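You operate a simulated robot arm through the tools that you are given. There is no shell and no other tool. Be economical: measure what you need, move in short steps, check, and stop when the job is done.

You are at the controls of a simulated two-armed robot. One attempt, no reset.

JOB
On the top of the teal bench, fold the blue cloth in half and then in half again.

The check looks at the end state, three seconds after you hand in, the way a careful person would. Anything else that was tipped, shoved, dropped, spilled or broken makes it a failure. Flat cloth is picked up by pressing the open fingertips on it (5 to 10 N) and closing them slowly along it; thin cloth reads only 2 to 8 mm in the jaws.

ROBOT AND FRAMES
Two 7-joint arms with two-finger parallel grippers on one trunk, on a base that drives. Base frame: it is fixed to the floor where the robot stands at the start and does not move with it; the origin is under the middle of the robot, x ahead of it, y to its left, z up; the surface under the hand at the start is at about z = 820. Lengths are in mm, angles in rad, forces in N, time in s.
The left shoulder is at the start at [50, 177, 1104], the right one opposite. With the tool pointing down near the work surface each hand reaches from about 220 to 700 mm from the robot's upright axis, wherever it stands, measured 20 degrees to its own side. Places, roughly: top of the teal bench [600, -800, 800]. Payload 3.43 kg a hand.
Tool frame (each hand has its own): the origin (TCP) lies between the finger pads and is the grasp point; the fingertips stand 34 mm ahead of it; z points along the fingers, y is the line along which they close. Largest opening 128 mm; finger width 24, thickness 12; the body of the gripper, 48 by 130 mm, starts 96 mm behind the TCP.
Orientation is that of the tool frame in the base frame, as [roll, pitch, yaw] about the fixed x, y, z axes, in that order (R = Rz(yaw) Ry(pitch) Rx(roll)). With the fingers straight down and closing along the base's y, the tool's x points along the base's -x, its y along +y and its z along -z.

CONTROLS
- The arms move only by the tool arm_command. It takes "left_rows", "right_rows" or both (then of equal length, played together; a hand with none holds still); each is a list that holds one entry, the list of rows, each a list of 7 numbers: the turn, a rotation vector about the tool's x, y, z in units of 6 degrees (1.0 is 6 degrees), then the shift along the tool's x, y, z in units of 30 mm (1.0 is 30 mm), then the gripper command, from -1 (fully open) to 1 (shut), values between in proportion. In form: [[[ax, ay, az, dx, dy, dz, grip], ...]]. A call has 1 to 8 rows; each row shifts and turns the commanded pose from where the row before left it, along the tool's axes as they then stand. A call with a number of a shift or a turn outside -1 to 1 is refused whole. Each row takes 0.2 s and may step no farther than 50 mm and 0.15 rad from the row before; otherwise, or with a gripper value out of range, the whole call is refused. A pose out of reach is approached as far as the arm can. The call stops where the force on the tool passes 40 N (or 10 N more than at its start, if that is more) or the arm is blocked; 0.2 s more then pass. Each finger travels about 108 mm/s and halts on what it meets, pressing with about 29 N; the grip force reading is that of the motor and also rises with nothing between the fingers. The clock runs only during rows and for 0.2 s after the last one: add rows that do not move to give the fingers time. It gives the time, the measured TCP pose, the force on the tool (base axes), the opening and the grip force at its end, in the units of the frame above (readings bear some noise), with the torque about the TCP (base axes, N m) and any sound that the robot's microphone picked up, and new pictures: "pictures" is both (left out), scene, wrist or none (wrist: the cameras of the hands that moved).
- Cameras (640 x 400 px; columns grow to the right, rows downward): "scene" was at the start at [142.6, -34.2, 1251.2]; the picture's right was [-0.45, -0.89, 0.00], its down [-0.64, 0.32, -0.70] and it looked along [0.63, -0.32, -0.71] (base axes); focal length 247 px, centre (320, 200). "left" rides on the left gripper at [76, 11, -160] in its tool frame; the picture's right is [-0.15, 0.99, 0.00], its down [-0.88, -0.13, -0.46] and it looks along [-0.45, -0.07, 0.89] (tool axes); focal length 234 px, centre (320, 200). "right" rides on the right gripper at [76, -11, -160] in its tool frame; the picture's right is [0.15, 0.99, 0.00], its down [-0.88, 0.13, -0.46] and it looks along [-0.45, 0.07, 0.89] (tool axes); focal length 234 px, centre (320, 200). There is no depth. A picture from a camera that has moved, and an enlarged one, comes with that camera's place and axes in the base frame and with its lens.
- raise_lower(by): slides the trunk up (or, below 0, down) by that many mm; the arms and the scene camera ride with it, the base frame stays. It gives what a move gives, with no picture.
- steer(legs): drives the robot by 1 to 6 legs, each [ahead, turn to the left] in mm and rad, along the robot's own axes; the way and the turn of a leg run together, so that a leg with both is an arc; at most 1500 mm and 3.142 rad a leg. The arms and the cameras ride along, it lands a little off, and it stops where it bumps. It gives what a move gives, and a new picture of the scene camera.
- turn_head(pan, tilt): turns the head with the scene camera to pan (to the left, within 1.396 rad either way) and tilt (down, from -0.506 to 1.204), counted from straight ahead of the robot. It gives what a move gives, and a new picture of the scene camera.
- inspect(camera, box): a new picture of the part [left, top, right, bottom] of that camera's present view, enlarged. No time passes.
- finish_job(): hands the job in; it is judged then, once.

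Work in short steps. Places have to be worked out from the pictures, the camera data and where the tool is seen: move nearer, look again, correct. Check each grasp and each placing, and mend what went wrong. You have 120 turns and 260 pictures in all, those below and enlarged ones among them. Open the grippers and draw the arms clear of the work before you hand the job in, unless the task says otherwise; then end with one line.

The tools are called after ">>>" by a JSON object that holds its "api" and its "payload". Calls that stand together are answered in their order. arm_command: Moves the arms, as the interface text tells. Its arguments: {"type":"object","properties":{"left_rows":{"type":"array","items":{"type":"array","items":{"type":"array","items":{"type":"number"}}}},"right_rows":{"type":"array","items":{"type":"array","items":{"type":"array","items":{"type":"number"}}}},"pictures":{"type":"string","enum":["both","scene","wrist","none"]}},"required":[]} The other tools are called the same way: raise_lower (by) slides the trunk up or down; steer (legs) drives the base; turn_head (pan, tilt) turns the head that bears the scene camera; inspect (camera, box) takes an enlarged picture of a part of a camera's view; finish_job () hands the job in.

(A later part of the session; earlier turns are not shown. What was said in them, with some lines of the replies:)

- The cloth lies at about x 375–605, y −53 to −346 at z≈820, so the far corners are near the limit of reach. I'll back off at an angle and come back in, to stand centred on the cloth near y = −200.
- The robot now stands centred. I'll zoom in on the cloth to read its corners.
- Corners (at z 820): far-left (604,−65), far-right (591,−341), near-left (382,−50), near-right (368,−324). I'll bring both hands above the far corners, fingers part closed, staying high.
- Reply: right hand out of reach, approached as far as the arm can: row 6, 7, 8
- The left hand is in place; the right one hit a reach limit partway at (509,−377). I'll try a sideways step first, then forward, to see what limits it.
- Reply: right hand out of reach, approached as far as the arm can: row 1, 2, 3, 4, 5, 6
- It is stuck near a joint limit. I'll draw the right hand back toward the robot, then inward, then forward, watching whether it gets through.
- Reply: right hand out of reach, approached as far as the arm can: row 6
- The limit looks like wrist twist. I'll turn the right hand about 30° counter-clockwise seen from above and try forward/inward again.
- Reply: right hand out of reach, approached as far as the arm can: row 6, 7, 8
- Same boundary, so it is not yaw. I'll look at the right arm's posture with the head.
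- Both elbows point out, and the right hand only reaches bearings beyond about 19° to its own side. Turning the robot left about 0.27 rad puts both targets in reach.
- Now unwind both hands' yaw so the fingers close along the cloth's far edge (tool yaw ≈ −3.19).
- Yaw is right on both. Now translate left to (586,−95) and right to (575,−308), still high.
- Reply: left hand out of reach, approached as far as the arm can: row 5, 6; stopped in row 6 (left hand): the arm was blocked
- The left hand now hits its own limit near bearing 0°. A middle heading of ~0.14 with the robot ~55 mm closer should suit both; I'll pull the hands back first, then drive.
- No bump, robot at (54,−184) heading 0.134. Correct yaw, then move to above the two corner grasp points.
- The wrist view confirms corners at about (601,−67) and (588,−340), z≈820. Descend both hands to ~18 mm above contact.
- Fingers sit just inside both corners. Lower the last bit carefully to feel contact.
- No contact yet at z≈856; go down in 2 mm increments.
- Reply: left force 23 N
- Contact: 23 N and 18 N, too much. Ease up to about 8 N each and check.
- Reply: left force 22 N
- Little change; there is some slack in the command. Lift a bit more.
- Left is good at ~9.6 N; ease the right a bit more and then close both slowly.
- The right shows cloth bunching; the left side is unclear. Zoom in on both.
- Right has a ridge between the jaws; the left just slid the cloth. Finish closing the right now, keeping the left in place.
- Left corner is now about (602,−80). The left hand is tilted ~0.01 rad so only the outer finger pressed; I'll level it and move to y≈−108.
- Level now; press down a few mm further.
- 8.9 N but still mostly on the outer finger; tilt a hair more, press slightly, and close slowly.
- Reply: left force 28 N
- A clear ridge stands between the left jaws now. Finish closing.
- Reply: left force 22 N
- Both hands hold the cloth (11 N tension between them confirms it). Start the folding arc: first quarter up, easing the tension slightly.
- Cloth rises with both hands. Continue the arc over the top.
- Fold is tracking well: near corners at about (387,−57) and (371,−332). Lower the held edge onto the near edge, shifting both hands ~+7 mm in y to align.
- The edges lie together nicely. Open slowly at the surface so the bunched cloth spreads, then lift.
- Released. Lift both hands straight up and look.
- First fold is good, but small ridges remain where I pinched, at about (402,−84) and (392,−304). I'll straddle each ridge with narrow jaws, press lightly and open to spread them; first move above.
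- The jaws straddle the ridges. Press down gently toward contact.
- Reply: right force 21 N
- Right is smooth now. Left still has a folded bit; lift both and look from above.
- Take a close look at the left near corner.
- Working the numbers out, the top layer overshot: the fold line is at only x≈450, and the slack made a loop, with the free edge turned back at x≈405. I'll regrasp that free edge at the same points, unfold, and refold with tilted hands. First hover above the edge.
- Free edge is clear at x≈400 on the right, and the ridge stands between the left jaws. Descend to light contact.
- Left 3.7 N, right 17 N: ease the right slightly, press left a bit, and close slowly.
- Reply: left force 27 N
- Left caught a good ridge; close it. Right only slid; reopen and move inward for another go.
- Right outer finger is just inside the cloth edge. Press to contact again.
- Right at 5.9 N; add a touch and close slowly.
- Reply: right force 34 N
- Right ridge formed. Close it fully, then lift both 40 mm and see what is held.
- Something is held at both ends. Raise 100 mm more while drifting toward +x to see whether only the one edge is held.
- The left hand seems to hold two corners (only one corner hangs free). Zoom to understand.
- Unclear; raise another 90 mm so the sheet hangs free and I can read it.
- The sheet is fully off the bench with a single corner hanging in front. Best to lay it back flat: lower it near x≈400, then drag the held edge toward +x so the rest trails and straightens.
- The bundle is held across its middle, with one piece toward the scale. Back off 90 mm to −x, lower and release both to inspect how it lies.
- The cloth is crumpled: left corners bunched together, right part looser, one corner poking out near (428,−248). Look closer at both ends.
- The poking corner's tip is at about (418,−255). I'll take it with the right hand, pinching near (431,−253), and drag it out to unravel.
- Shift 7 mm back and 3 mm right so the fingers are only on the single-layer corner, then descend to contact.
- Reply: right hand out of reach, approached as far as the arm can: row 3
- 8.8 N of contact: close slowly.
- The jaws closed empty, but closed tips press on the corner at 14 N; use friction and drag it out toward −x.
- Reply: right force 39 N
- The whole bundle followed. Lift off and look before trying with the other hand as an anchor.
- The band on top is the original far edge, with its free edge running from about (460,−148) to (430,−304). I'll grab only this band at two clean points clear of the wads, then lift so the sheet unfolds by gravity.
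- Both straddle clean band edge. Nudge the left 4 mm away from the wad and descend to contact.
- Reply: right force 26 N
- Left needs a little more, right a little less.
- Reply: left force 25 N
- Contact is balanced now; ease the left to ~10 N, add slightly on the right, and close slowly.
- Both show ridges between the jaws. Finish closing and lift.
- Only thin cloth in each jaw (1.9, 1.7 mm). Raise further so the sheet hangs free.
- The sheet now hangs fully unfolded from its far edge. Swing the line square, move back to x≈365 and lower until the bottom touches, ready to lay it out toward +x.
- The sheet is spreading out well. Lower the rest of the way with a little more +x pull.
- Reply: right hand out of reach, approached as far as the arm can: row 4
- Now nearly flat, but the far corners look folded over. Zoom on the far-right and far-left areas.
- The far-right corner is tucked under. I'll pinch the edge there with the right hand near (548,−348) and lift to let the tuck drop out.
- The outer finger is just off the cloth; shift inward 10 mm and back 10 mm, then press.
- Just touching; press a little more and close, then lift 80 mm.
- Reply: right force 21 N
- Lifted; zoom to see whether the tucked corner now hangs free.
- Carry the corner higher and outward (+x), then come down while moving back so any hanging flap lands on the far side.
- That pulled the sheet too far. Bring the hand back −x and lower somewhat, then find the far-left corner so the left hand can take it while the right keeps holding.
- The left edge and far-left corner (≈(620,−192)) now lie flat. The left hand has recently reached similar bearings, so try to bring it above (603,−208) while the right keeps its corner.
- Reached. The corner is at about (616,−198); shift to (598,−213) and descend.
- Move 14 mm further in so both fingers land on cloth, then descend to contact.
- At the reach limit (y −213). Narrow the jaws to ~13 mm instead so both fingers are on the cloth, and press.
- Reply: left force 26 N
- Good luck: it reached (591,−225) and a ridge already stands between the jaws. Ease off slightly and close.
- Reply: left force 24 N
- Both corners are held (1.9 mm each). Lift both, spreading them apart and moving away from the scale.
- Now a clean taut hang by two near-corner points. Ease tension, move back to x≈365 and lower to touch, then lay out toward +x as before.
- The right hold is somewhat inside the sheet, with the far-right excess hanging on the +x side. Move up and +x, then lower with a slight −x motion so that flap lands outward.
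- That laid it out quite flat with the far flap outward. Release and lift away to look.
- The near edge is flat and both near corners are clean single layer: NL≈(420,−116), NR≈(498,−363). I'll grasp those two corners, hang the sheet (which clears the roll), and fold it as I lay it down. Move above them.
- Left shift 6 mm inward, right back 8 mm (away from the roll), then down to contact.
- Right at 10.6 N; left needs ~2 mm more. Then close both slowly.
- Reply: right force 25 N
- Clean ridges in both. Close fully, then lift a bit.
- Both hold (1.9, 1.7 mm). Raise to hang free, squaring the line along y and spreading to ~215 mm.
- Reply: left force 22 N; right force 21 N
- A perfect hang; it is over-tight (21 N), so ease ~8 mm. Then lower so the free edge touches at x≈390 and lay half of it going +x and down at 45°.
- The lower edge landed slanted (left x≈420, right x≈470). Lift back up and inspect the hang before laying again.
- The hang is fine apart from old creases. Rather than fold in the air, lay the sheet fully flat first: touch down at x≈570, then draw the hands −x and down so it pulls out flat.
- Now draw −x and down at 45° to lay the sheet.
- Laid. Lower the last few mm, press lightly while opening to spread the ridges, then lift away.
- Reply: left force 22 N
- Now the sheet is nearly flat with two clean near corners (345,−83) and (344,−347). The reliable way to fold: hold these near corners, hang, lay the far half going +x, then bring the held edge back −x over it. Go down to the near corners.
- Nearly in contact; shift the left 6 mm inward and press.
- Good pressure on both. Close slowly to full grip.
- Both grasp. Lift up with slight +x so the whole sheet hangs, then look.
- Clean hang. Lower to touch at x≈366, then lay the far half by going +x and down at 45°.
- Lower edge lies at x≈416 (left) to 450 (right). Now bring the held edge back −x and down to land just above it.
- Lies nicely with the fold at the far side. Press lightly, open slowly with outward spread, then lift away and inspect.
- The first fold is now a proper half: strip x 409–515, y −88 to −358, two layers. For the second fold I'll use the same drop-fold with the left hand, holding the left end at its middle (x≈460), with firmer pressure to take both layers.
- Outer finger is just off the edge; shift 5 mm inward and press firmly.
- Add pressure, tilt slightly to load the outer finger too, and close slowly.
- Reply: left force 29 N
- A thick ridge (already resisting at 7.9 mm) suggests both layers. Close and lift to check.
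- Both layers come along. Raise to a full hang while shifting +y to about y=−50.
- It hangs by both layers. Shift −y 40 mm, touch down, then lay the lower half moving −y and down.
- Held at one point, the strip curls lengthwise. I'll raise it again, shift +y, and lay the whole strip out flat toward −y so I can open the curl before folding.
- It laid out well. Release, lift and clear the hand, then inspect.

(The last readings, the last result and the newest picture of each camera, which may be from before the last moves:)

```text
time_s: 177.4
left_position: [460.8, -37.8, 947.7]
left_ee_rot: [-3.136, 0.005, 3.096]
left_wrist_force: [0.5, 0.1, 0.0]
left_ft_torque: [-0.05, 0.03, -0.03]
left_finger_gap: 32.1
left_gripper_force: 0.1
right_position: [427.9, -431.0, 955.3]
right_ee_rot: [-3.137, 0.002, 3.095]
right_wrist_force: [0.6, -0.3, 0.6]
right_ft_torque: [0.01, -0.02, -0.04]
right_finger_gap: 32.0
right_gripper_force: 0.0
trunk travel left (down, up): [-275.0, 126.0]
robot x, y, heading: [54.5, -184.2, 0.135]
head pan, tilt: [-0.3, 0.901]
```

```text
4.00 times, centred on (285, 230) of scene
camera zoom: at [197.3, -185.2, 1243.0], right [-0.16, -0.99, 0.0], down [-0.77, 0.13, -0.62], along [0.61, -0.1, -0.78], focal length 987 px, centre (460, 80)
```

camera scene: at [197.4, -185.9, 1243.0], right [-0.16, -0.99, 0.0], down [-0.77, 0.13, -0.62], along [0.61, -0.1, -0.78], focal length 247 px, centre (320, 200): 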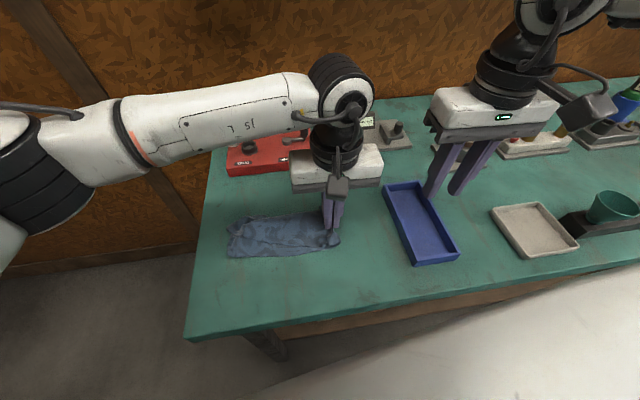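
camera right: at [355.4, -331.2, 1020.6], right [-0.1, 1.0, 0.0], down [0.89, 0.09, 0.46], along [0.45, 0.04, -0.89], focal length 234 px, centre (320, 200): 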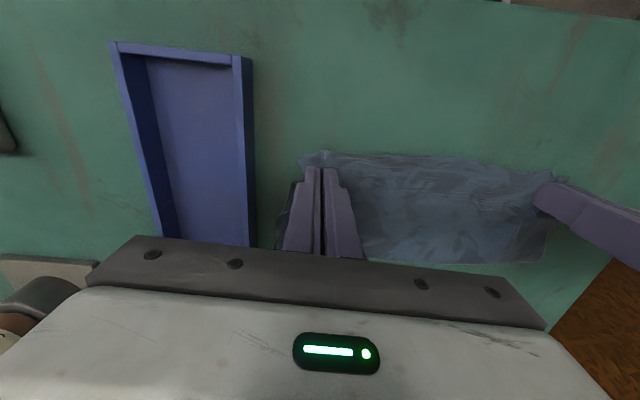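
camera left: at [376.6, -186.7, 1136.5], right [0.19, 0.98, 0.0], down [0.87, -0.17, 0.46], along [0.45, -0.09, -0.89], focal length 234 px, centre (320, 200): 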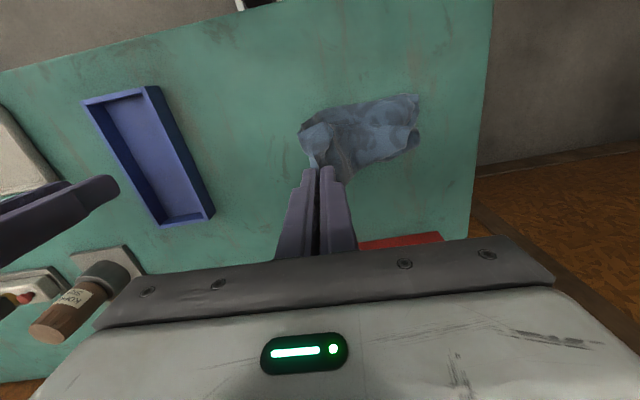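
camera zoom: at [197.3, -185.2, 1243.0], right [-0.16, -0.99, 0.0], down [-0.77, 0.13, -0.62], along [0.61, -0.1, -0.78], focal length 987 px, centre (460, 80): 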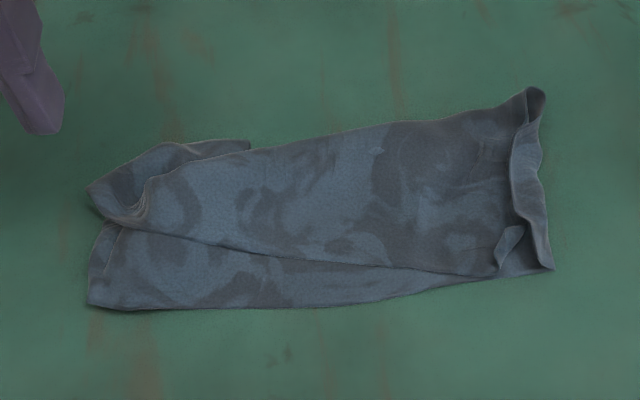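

The strip lies fairly flat: left end y≈−46, right end y≈−268. I'll take the right end's middle with the left hand (jaws straddling the curled rim) and fold it over toward +y with a tilted hand.

>>> {"api": "arm_command", "payload": {"left_rows": [[[0, 0, 0, -0.02, -0.875, 0, 0.4], [0, 0, 0, -0.02, -0.875, 0, 0.4], [0, 0, 0, -0.02, -0.875, 0, 0.4], [0, 0, 0, -0.02, -0.875, 0, 0.4], [0, 0, 0, -0.02, -0.875, 0, 0.4], [0, 0, 0, -0.02, -0.875, 0, 0.4], [0, 0, 0, -0.02, -0.875, 0, 0.4], [0, 0, 0, -0.02, -0.875, 0.1, 0.4]]], "pictures": "none"}}

>>> {"api": "arm_command", "payload": {"left_rows": [[[0, 0, 0, 0, 0, 0.9, 0.4], [0, 0, 0, 0, 0, 0.9, 0.4], [0, 0, 0, 0, 0, 0.9, 0.4], [0, 0, 0, 0, 0, 0.22, 0.4], [0, 0, 0, 0, 0, 0.08, 0.4], [0, 0, 0, 0, 0, 0, 0.4]]], "pictures": "none"}}

>>> {"api": "inspect", "payload": {"camera": "left", "box": [200, 80, 440, 240]}}

```text
time_s: 179.2
left_position: [456.2, -247.3, 943.1]
left_ee_rot: [-3.14, 0.006, 3.097]
left_wrist_force: [-0.5, 1.3, 0.2]
left_ft_torque: [0.02, -0.02, 0.01]
left_finger_gap: 38.2
left_gripper_force: 0.0
right_position: [427.7, -430.1, 954.5]
right_ee_rot: [-3.141, 0.002, 3.095]
right_wrist_force: [-0.3, 0.5, -0.5]
right_ft_torque: [0.01, -0.01, 0.02]
right_finger_gap: 32.2
right_gripper_force: 0.1
trunk travel left (down, up): [-275.0, 126.0]
robot x, y, heading: [53.8, -186.9, 0.133]
head pan, tilt: [-0.3, 0.901]
```

```text
time_s: 180.6
left_position: [457.0, -247.5, 855.8]
left_ee_rot: [-3.138, 0.009, 3.097]
left_wrist_force: [1.4, 1.5, 14.5]
left_ft_torque: [0.35, -0.1, -0.03]
left_finger_gap: 38.7
left_gripper_force: 0.4
right_position: [426.4, -430.1, 956.1]
right_ee_rot: [-3.14, 0.001, 3.095]
right_wrist_force: [0.0, 0.6, -0.7]
right_ft_torque: [0.0, 0.0, 0.01]
right_finger_gap: 32.1
right_gripper_force: 0.1
trunk travel left (down, up): [-275.0, 126.0]
robot x, y, heading: [53.5, -182.0, 0.136]
head pan, tilt: [-0.3, 0.901]
```

```text
2.50 times, centred on (320, 160) of left
camera zoom: at [379.8, -231.0, 1015.5], right [0.19, 0.98, 0.0], down [0.87, -0.17, 0.46], along [0.45, -0.09, -0.89], focal length 585 px, centre (320, 300)
```

zoom: 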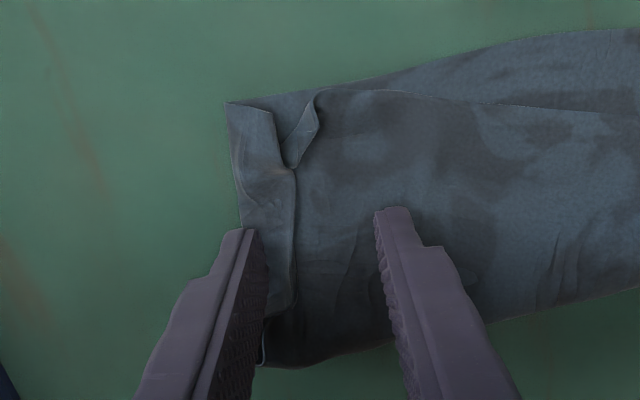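

Jaws straddle the end. Load the outer finger slightly and close slowly.

>>> {"api": "arm_command", "payload": {"left_rows": [[[-0.07, 0, 0, 0, 0, 0.03, 0.4], [0, 0, 0, 0, 0, 0, 0.5], [0, 0, 0, 0, 0, 0, 0.58], [0, 0, 0, 0, 0, 0, 0.66], [0, 0, 0, 0, 0, 0, 0.74], [0, 0, 0, 0, 0, 0, 0.82], [0, 0, 0, 0, 0, -0.02, 0.9], [0, 0, 0, 0, 0, -0.03, 1]]], "pictures": "none"}}

>>> {"api": "arm_command", "payload": {"left_rows": [[[0, 0, 0, 0, 0, 0, 1], [0, 0, 0, 0, 0, -0.5, 1], [0, 0, 0, 0, 0.1, -0.6, 1]]], "pictures": "wrist"}}

>>> {"api": "inspect", "payload": {"camera": "scene", "box": [205, 160, 365, 280]}}

```text
time_s: 182.4
left_position: [456.1, -247.4, 856.1]
left_ee_rot: [3.138, 0.005, 3.095]
left_wrist_force: [0.4, 2.5, 17.5]
left_ft_torque: [0.06, 0.0, -0.06]
left_finger_gap: 3.2
left_gripper_force: 28.8
right_position: [425.9, -429.9, 954.9]
right_ee_rot: [-3.137, 0.005, 3.093]
right_wrist_force: [0.7, -0.2, -0.1]
right_ft_torque: [-0.02, -0.02, 0.01]
right_finger_gap: 32.1
right_gripper_force: 0.1
trunk travel left (down, up): [-275.0, 126.0]
robot x, y, heading: [53.3, -185.1, 0.134]
head pan, tilt: [-0.3, 0.901]
```

```text
time_s: 183.2
left_position: [457.7, -244.7, 888.4]
left_ee_rot: [3.135, 0.003, 3.095]
left_wrist_force: [-0.8, 0.2, 0.1]
left_ft_torque: [-0.01, -0.01, -0.03]
left_finger_gap: 2.9
left_gripper_force: 29.1
right_position: [427.7, -430.9, 955.9]
right_ee_rot: [-3.138, 0.001, 3.094]
right_wrist_force: [-0.4, 0.3, 0.2]
right_ft_torque: [-0.02, 0.02, 0.02]
right_finger_gap: 31.6
right_gripper_force: 0.0
trunk travel left (down, up): [-275.0, 126.0]
robot x, y, heading: [52.1, -180.9, 0.139]
head pan, tilt: [-0.3, 0.901]
camera left: at [381.3, -231.2, 1048.6], right [0.19, 0.98, 0.01], down [0.87, -0.17, 0.46], along [0.45, -0.08, -0.89], focal length 234 px, centre (320, 200)
```

left: 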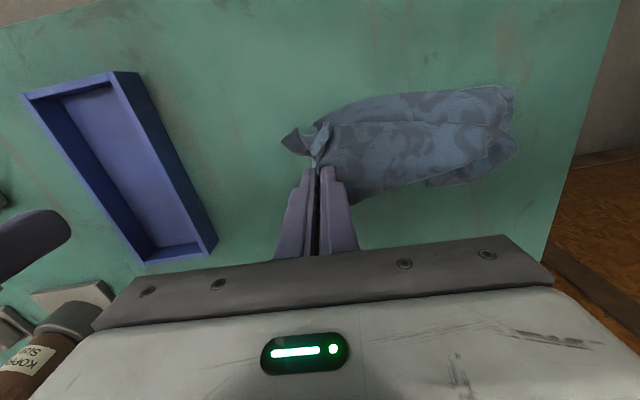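

```text
3.33 times, centred on (285, 220) of scene
camera zoom: at [197.4, -185.6, 1242.8], right [-0.16, -0.99, 0.0], down [-0.77, 0.13, -0.62], along [0.61, -0.1, -0.78], focal length 822 px, centre (437, 133)
```

zoom: 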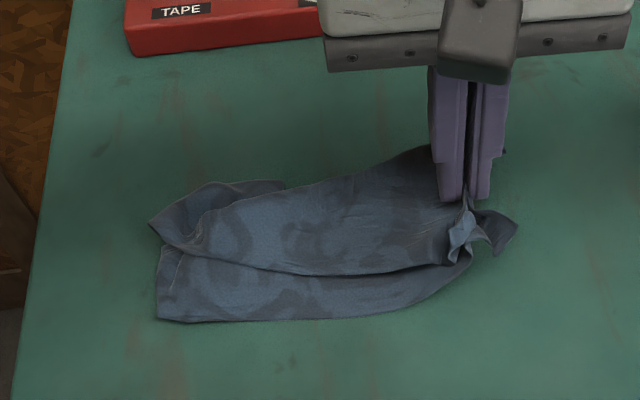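

Both layers held (2.9 mm). Lift while moving +y, tilt the fingers back 30°, then carry the end over to y≈−60 and lower it.

>>> {"api": "arm_command", "payload": {"left_rows": [[[0, 0, 0, 0, 0.4, -0.55, 1], [0, 0, 0, 0, 0.5, -0.5, 1], [0, 0, 0, 0, 0.6, -0.45, 1], [1, 0, 0, 0, 0, 0, 1], [1, 0, 0, 0, 0, 0, 1], [1, 0, 0, 0, 0, 0, 1], [1, 0, 0, 0, 0, 0, 1], [1, 0, 0, 0, 0, 0, 1]]], "pictures": "none"}}

>>> {"api": "arm_command", "payload": {"left_rows": [[[0, 0, 0, 0, 0.808, -0.467, 1], [0, 0, 0, 0, 0.808, -0.467, 1], [0, 0, 0, 0, 0.808, -0.467, 1], [0, 0, 0, 0, 0.95, -0.087, 1], [0, 0, 0, 0, 0.95, -0.087, 1], [0, 0, 0, 0, 0.6, 0.35, 1], [0, 0, 0, 0, 0, 0, 1]]], "pictures": "both"}}

>>> {"api": "inspect", "payload": {"camera": "scene", "box": [205, 150, 365, 280]}}

```text
time_s: 185.0
left_position: [458.7, -201.1, 933.6]
left_ee_rot: [-2.618, 0.007, 3.095]
left_wrist_force: [0.4, -0.9, 0.1]
left_ft_torque: [0.04, -0.02, -0.04]
left_finger_gap: 3.1
left_gripper_force: 29.1
right_position: [427.8, -431.2, 955.5]
right_ee_rot: [-3.137, 0.001, 3.094]
right_wrist_force: [0.0, 0.0, 0.2]
right_ft_torque: [0.01, 0.02, -0.02]
right_finger_gap: 32.0
right_gripper_force: 0.0
trunk travel left (down, up): [-275.0, 126.0]
robot x, y, heading: [53.4, -183.0, 0.141]
head pan, tilt: [-0.3, 0.901]
```

```text
time_s: 186.6
left_position: [466.0, -53.9, 890.4]
left_ee_rot: [-2.622, 0.005, 3.095]
left_wrist_force: [0.5, 0.0, 0.1]
left_ft_torque: [0.01, 0.01, 0.0]
left_finger_gap: 3.0
left_gripper_force: 29.3
right_position: [427.8, -430.7, 954.8]
right_ee_rot: [-3.137, 0.002, 3.094]
right_wrist_force: [0.1, 0.2, 0.3]
right_ft_torque: [0.01, 0.02, 0.02]
right_finger_gap: 31.9
right_gripper_force: 0.1
trunk travel left (down, up): [-275.0, 126.0]
robot x, y, heading: [54.2, -188.9, 0.132]
head pan, tilt: [-0.3, 0.901]
camera scene: at [197.4, -185.7, 1243.0], right [-0.16, -0.99, 0.0], down [-0.77, 0.13, -0.62], along [0.61, -0.1, -0.78], focal length 247 px, centre (320, 200)
camera left: at [393.8, 38.8, 1023.9], right [0.19, 0.85, -0.49], down [0.88, 0.07, 0.47], along [0.43, -0.52, -0.74], focal length 234 px, centre (320, 200)
```

scene: 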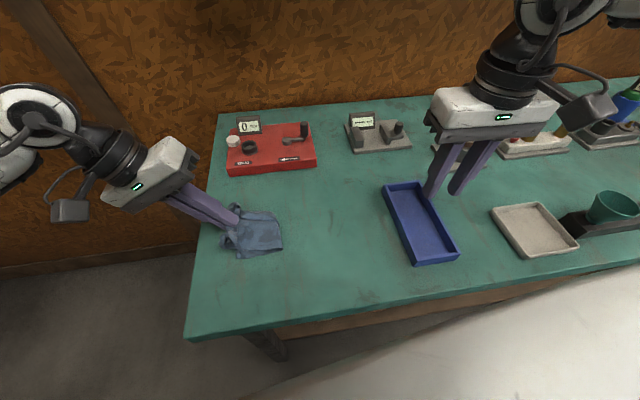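
left: 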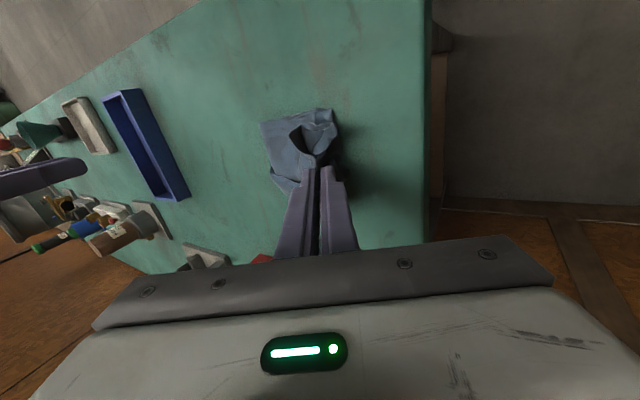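

```text
3.08 times, centred on (285, 215) of scene
camera zoom: at [197.4, -185.7, 1243.0], right [-0.16, -0.99, 0.0], down [-0.77, 0.13, -0.62], along [0.61, -0.1, -0.78], focal length 759 px, centre (428, 154)
```

zoom: 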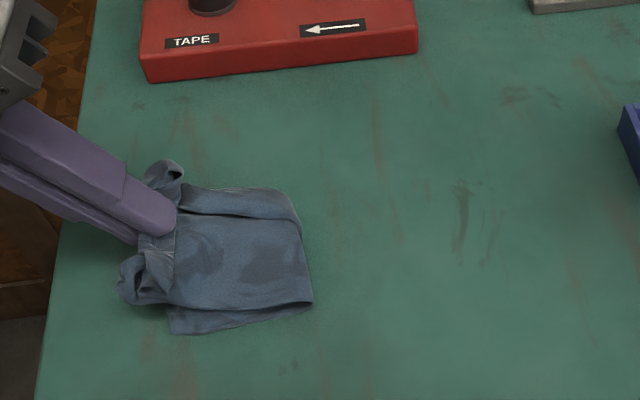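

The fold lies very well: fold line at y≈−145, held end above the left end. Lower, open, and retreat along the finger axis.

>>> {"api": "arm_command", "payload": {"left_rows": [[[0, 0, 0, 0, 0.4, 0.35, 1], [0, 0, 0, 0, 0.35, 0.4, 1], [0, 0, 0, 0, 0, 0, 1], [0, 0, 0, 0, -0.05, -0.08, 0.85], [0, 0, 0, 0, -0.05, -0.08, 0.7], [0, 0, 0, 0, -0.05, -0.08, 0.6], [0, 0, 0, 0, 0, -0.5, 0.6], [0, 0, 0, 0, 0, -0.9, 0.6]]], "pictures": "none"}}

>>> {"api": "arm_command", "payload": {"left_rows": [[[0, 0, 0, 0, 0, -1, 0.6], [0, 0, 0, 0, 0, -1, 0.6], [-1, 0, 0, 0, 0, -0.5, 0.6], [-1, 0, 0, 0, 0, 0, 0.6], [-1, 0, 0, 0, 0, 0, 0.6], [-1, 0, 0, 0, 0, 0, 0.6], [-1, 0, 0, 0, 0, 0, 0.6]]], "pictures": "none"}}

>>> {"api": "inspect", "payload": {"camera": "scene", "box": [205, 190, 333, 270]}}

```text
time_s: 188.4
left_position: [466.4, -24.9, 905.8]
left_ee_rot: [-2.622, 0.006, 3.096]
left_wrist_force: [-1.0, -0.1, 0.7]
left_ft_torque: [0.02, 0.01, 0.04]
left_finger_gap: 25.7
left_gripper_force: 0.1
right_position: [428.4, -429.8, 955.3]
right_ee_rot: [-3.137, 0.001, 3.094]
right_wrist_force: [-0.1, 0.0, 0.1]
right_ft_torque: [0.03, 0.0, 0.01]
right_finger_gap: 32.2
right_gripper_force: 0.2
trunk travel left (down, up): [-275.0, 126.0]
robot x, y, heading: [54.0, -182.4, 0.137]
head pan, tilt: [-0.3, 0.901]
```

```text
time_s: 190.0
left_position: [469.2, 10.2, 970.0]
left_ee_rot: [3.137, 0.004, 3.095]
left_wrist_force: [-0.1, 0.1, -0.2]
left_ft_torque: [-0.01, 0.0, 0.03]
left_finger_gap: 25.6
left_gripper_force: 0.1
right_position: [427.7, -431.4, 955.8]
right_ee_rot: [-3.139, 0.002, 3.095]
right_wrist_force: [-0.5, -0.6, 0.9]
right_ft_torque: [-0.01, 0.02, 0.03]
right_finger_gap: 32.3
right_gripper_force: 0.0
trunk travel left (down, up): [-275.0, 126.0]
robot x, y, heading: [51.0, -183.9, 0.135]
head pan, tilt: [-0.3, 0.901]
```

```text
5.00 times, centred on (269, 230) of scene
camera zoom: at [197.4, -185.9, 1242.9], right [-0.16, -0.99, 0.0], down [-0.77, 0.13, -0.62], along [0.61, -0.1, -0.78], focal length 1234 px, centre (575, 50)
```

zoom: 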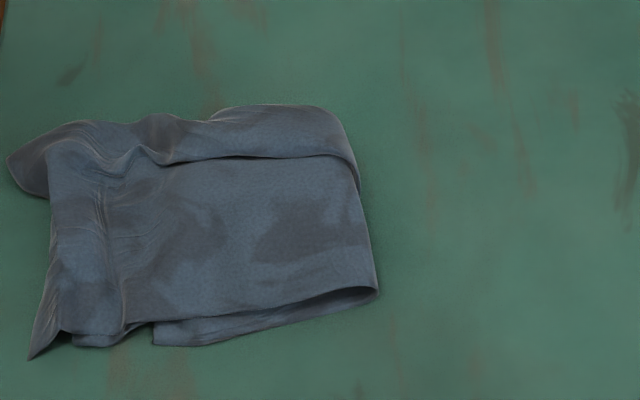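

The cloth is now folded twice into a compact quarter (about 115 × 100 mm), and nothing else has moved. Draw the arms further clear with open grippers.

>>> {"api": "arm_command", "payload": {"left_rows": [[[0, 0, 0, 0, 0.8, -0.8, 0.2], [0, 0, 0, 0, 0.9, -0.8, -0.4], [0, 0, 0, 0, 0.9, -0.5, -1], [0, 0, 0, 0, 0, 0, -1], [0, 0, 0, 0, 0, 0, -1]]], "right_rows": [[[0, 0, 0, 0, 0, -0.8, 0.2], [0, 0, 0, 0, 0, -0.8, -0.4], [0, 0, 0, 0, 0, -0.5, -1], [0, 0, 0, 0, 0, 0, -1], [0, 0, 0, 0, 0, 0, -1]]], "pictures": "scene"}}

```text
time_s: 191.2
left_position: [472.3, 89.4, 1034.3]
left_ee_rot: [3.138, 0.007, 3.096]
left_wrist_force: [0.6, 0.2, 0.1]
left_ft_torque: [0.0, 0.01, 0.0]
left_finger_gap: 128.2
left_gripper_force: 0.1
right_position: [426.6, -431.3, 1018.0]
right_ee_rot: [-3.14, 0.002, 3.095]
right_wrist_force: [0.1, -0.6, -0.3]
right_ft_torque: [0.02, 0.02, 0.01]
right_finger_gap: 128.4
right_gripper_force: 0.2
trunk travel left (down, up): [-275.0, 126.0]
robot x, y, heading: [54.6, -184.5, 0.136]
head pan, tilt: [-0.3, 0.901]
camera scene: at [197.4, -185.6, 1243.0], right [-0.16, -0.99, 0.0], down [-0.77, 0.13, -0.62], along [0.61, -0.1, -0.78], focal length 247 px, centre (320, 200)
```

scene: 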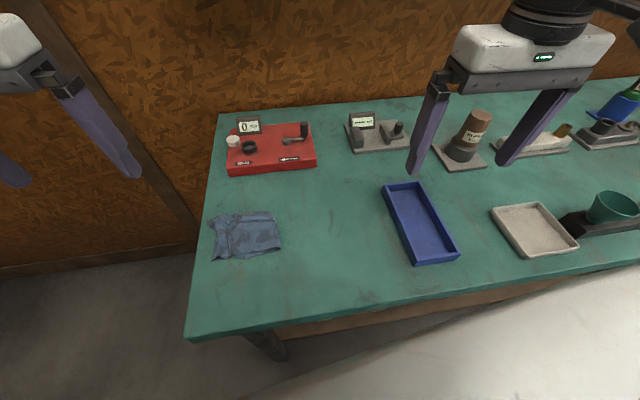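

The cloth rests folded in quarters on the bench, everything else is undisturbed, and the arms are clear with grippers open. Handing in.

>>> {"api": "finish_job", "payload": {}}

```text
The job is handed in.
```

The blue cloth is folded in half and then in half again. It lies on the teal bench as a bundle of about 115 × 100 mm, with a small ridge and slightly uneven corners at its left end; nothing else on the bench looks moved or tipped.
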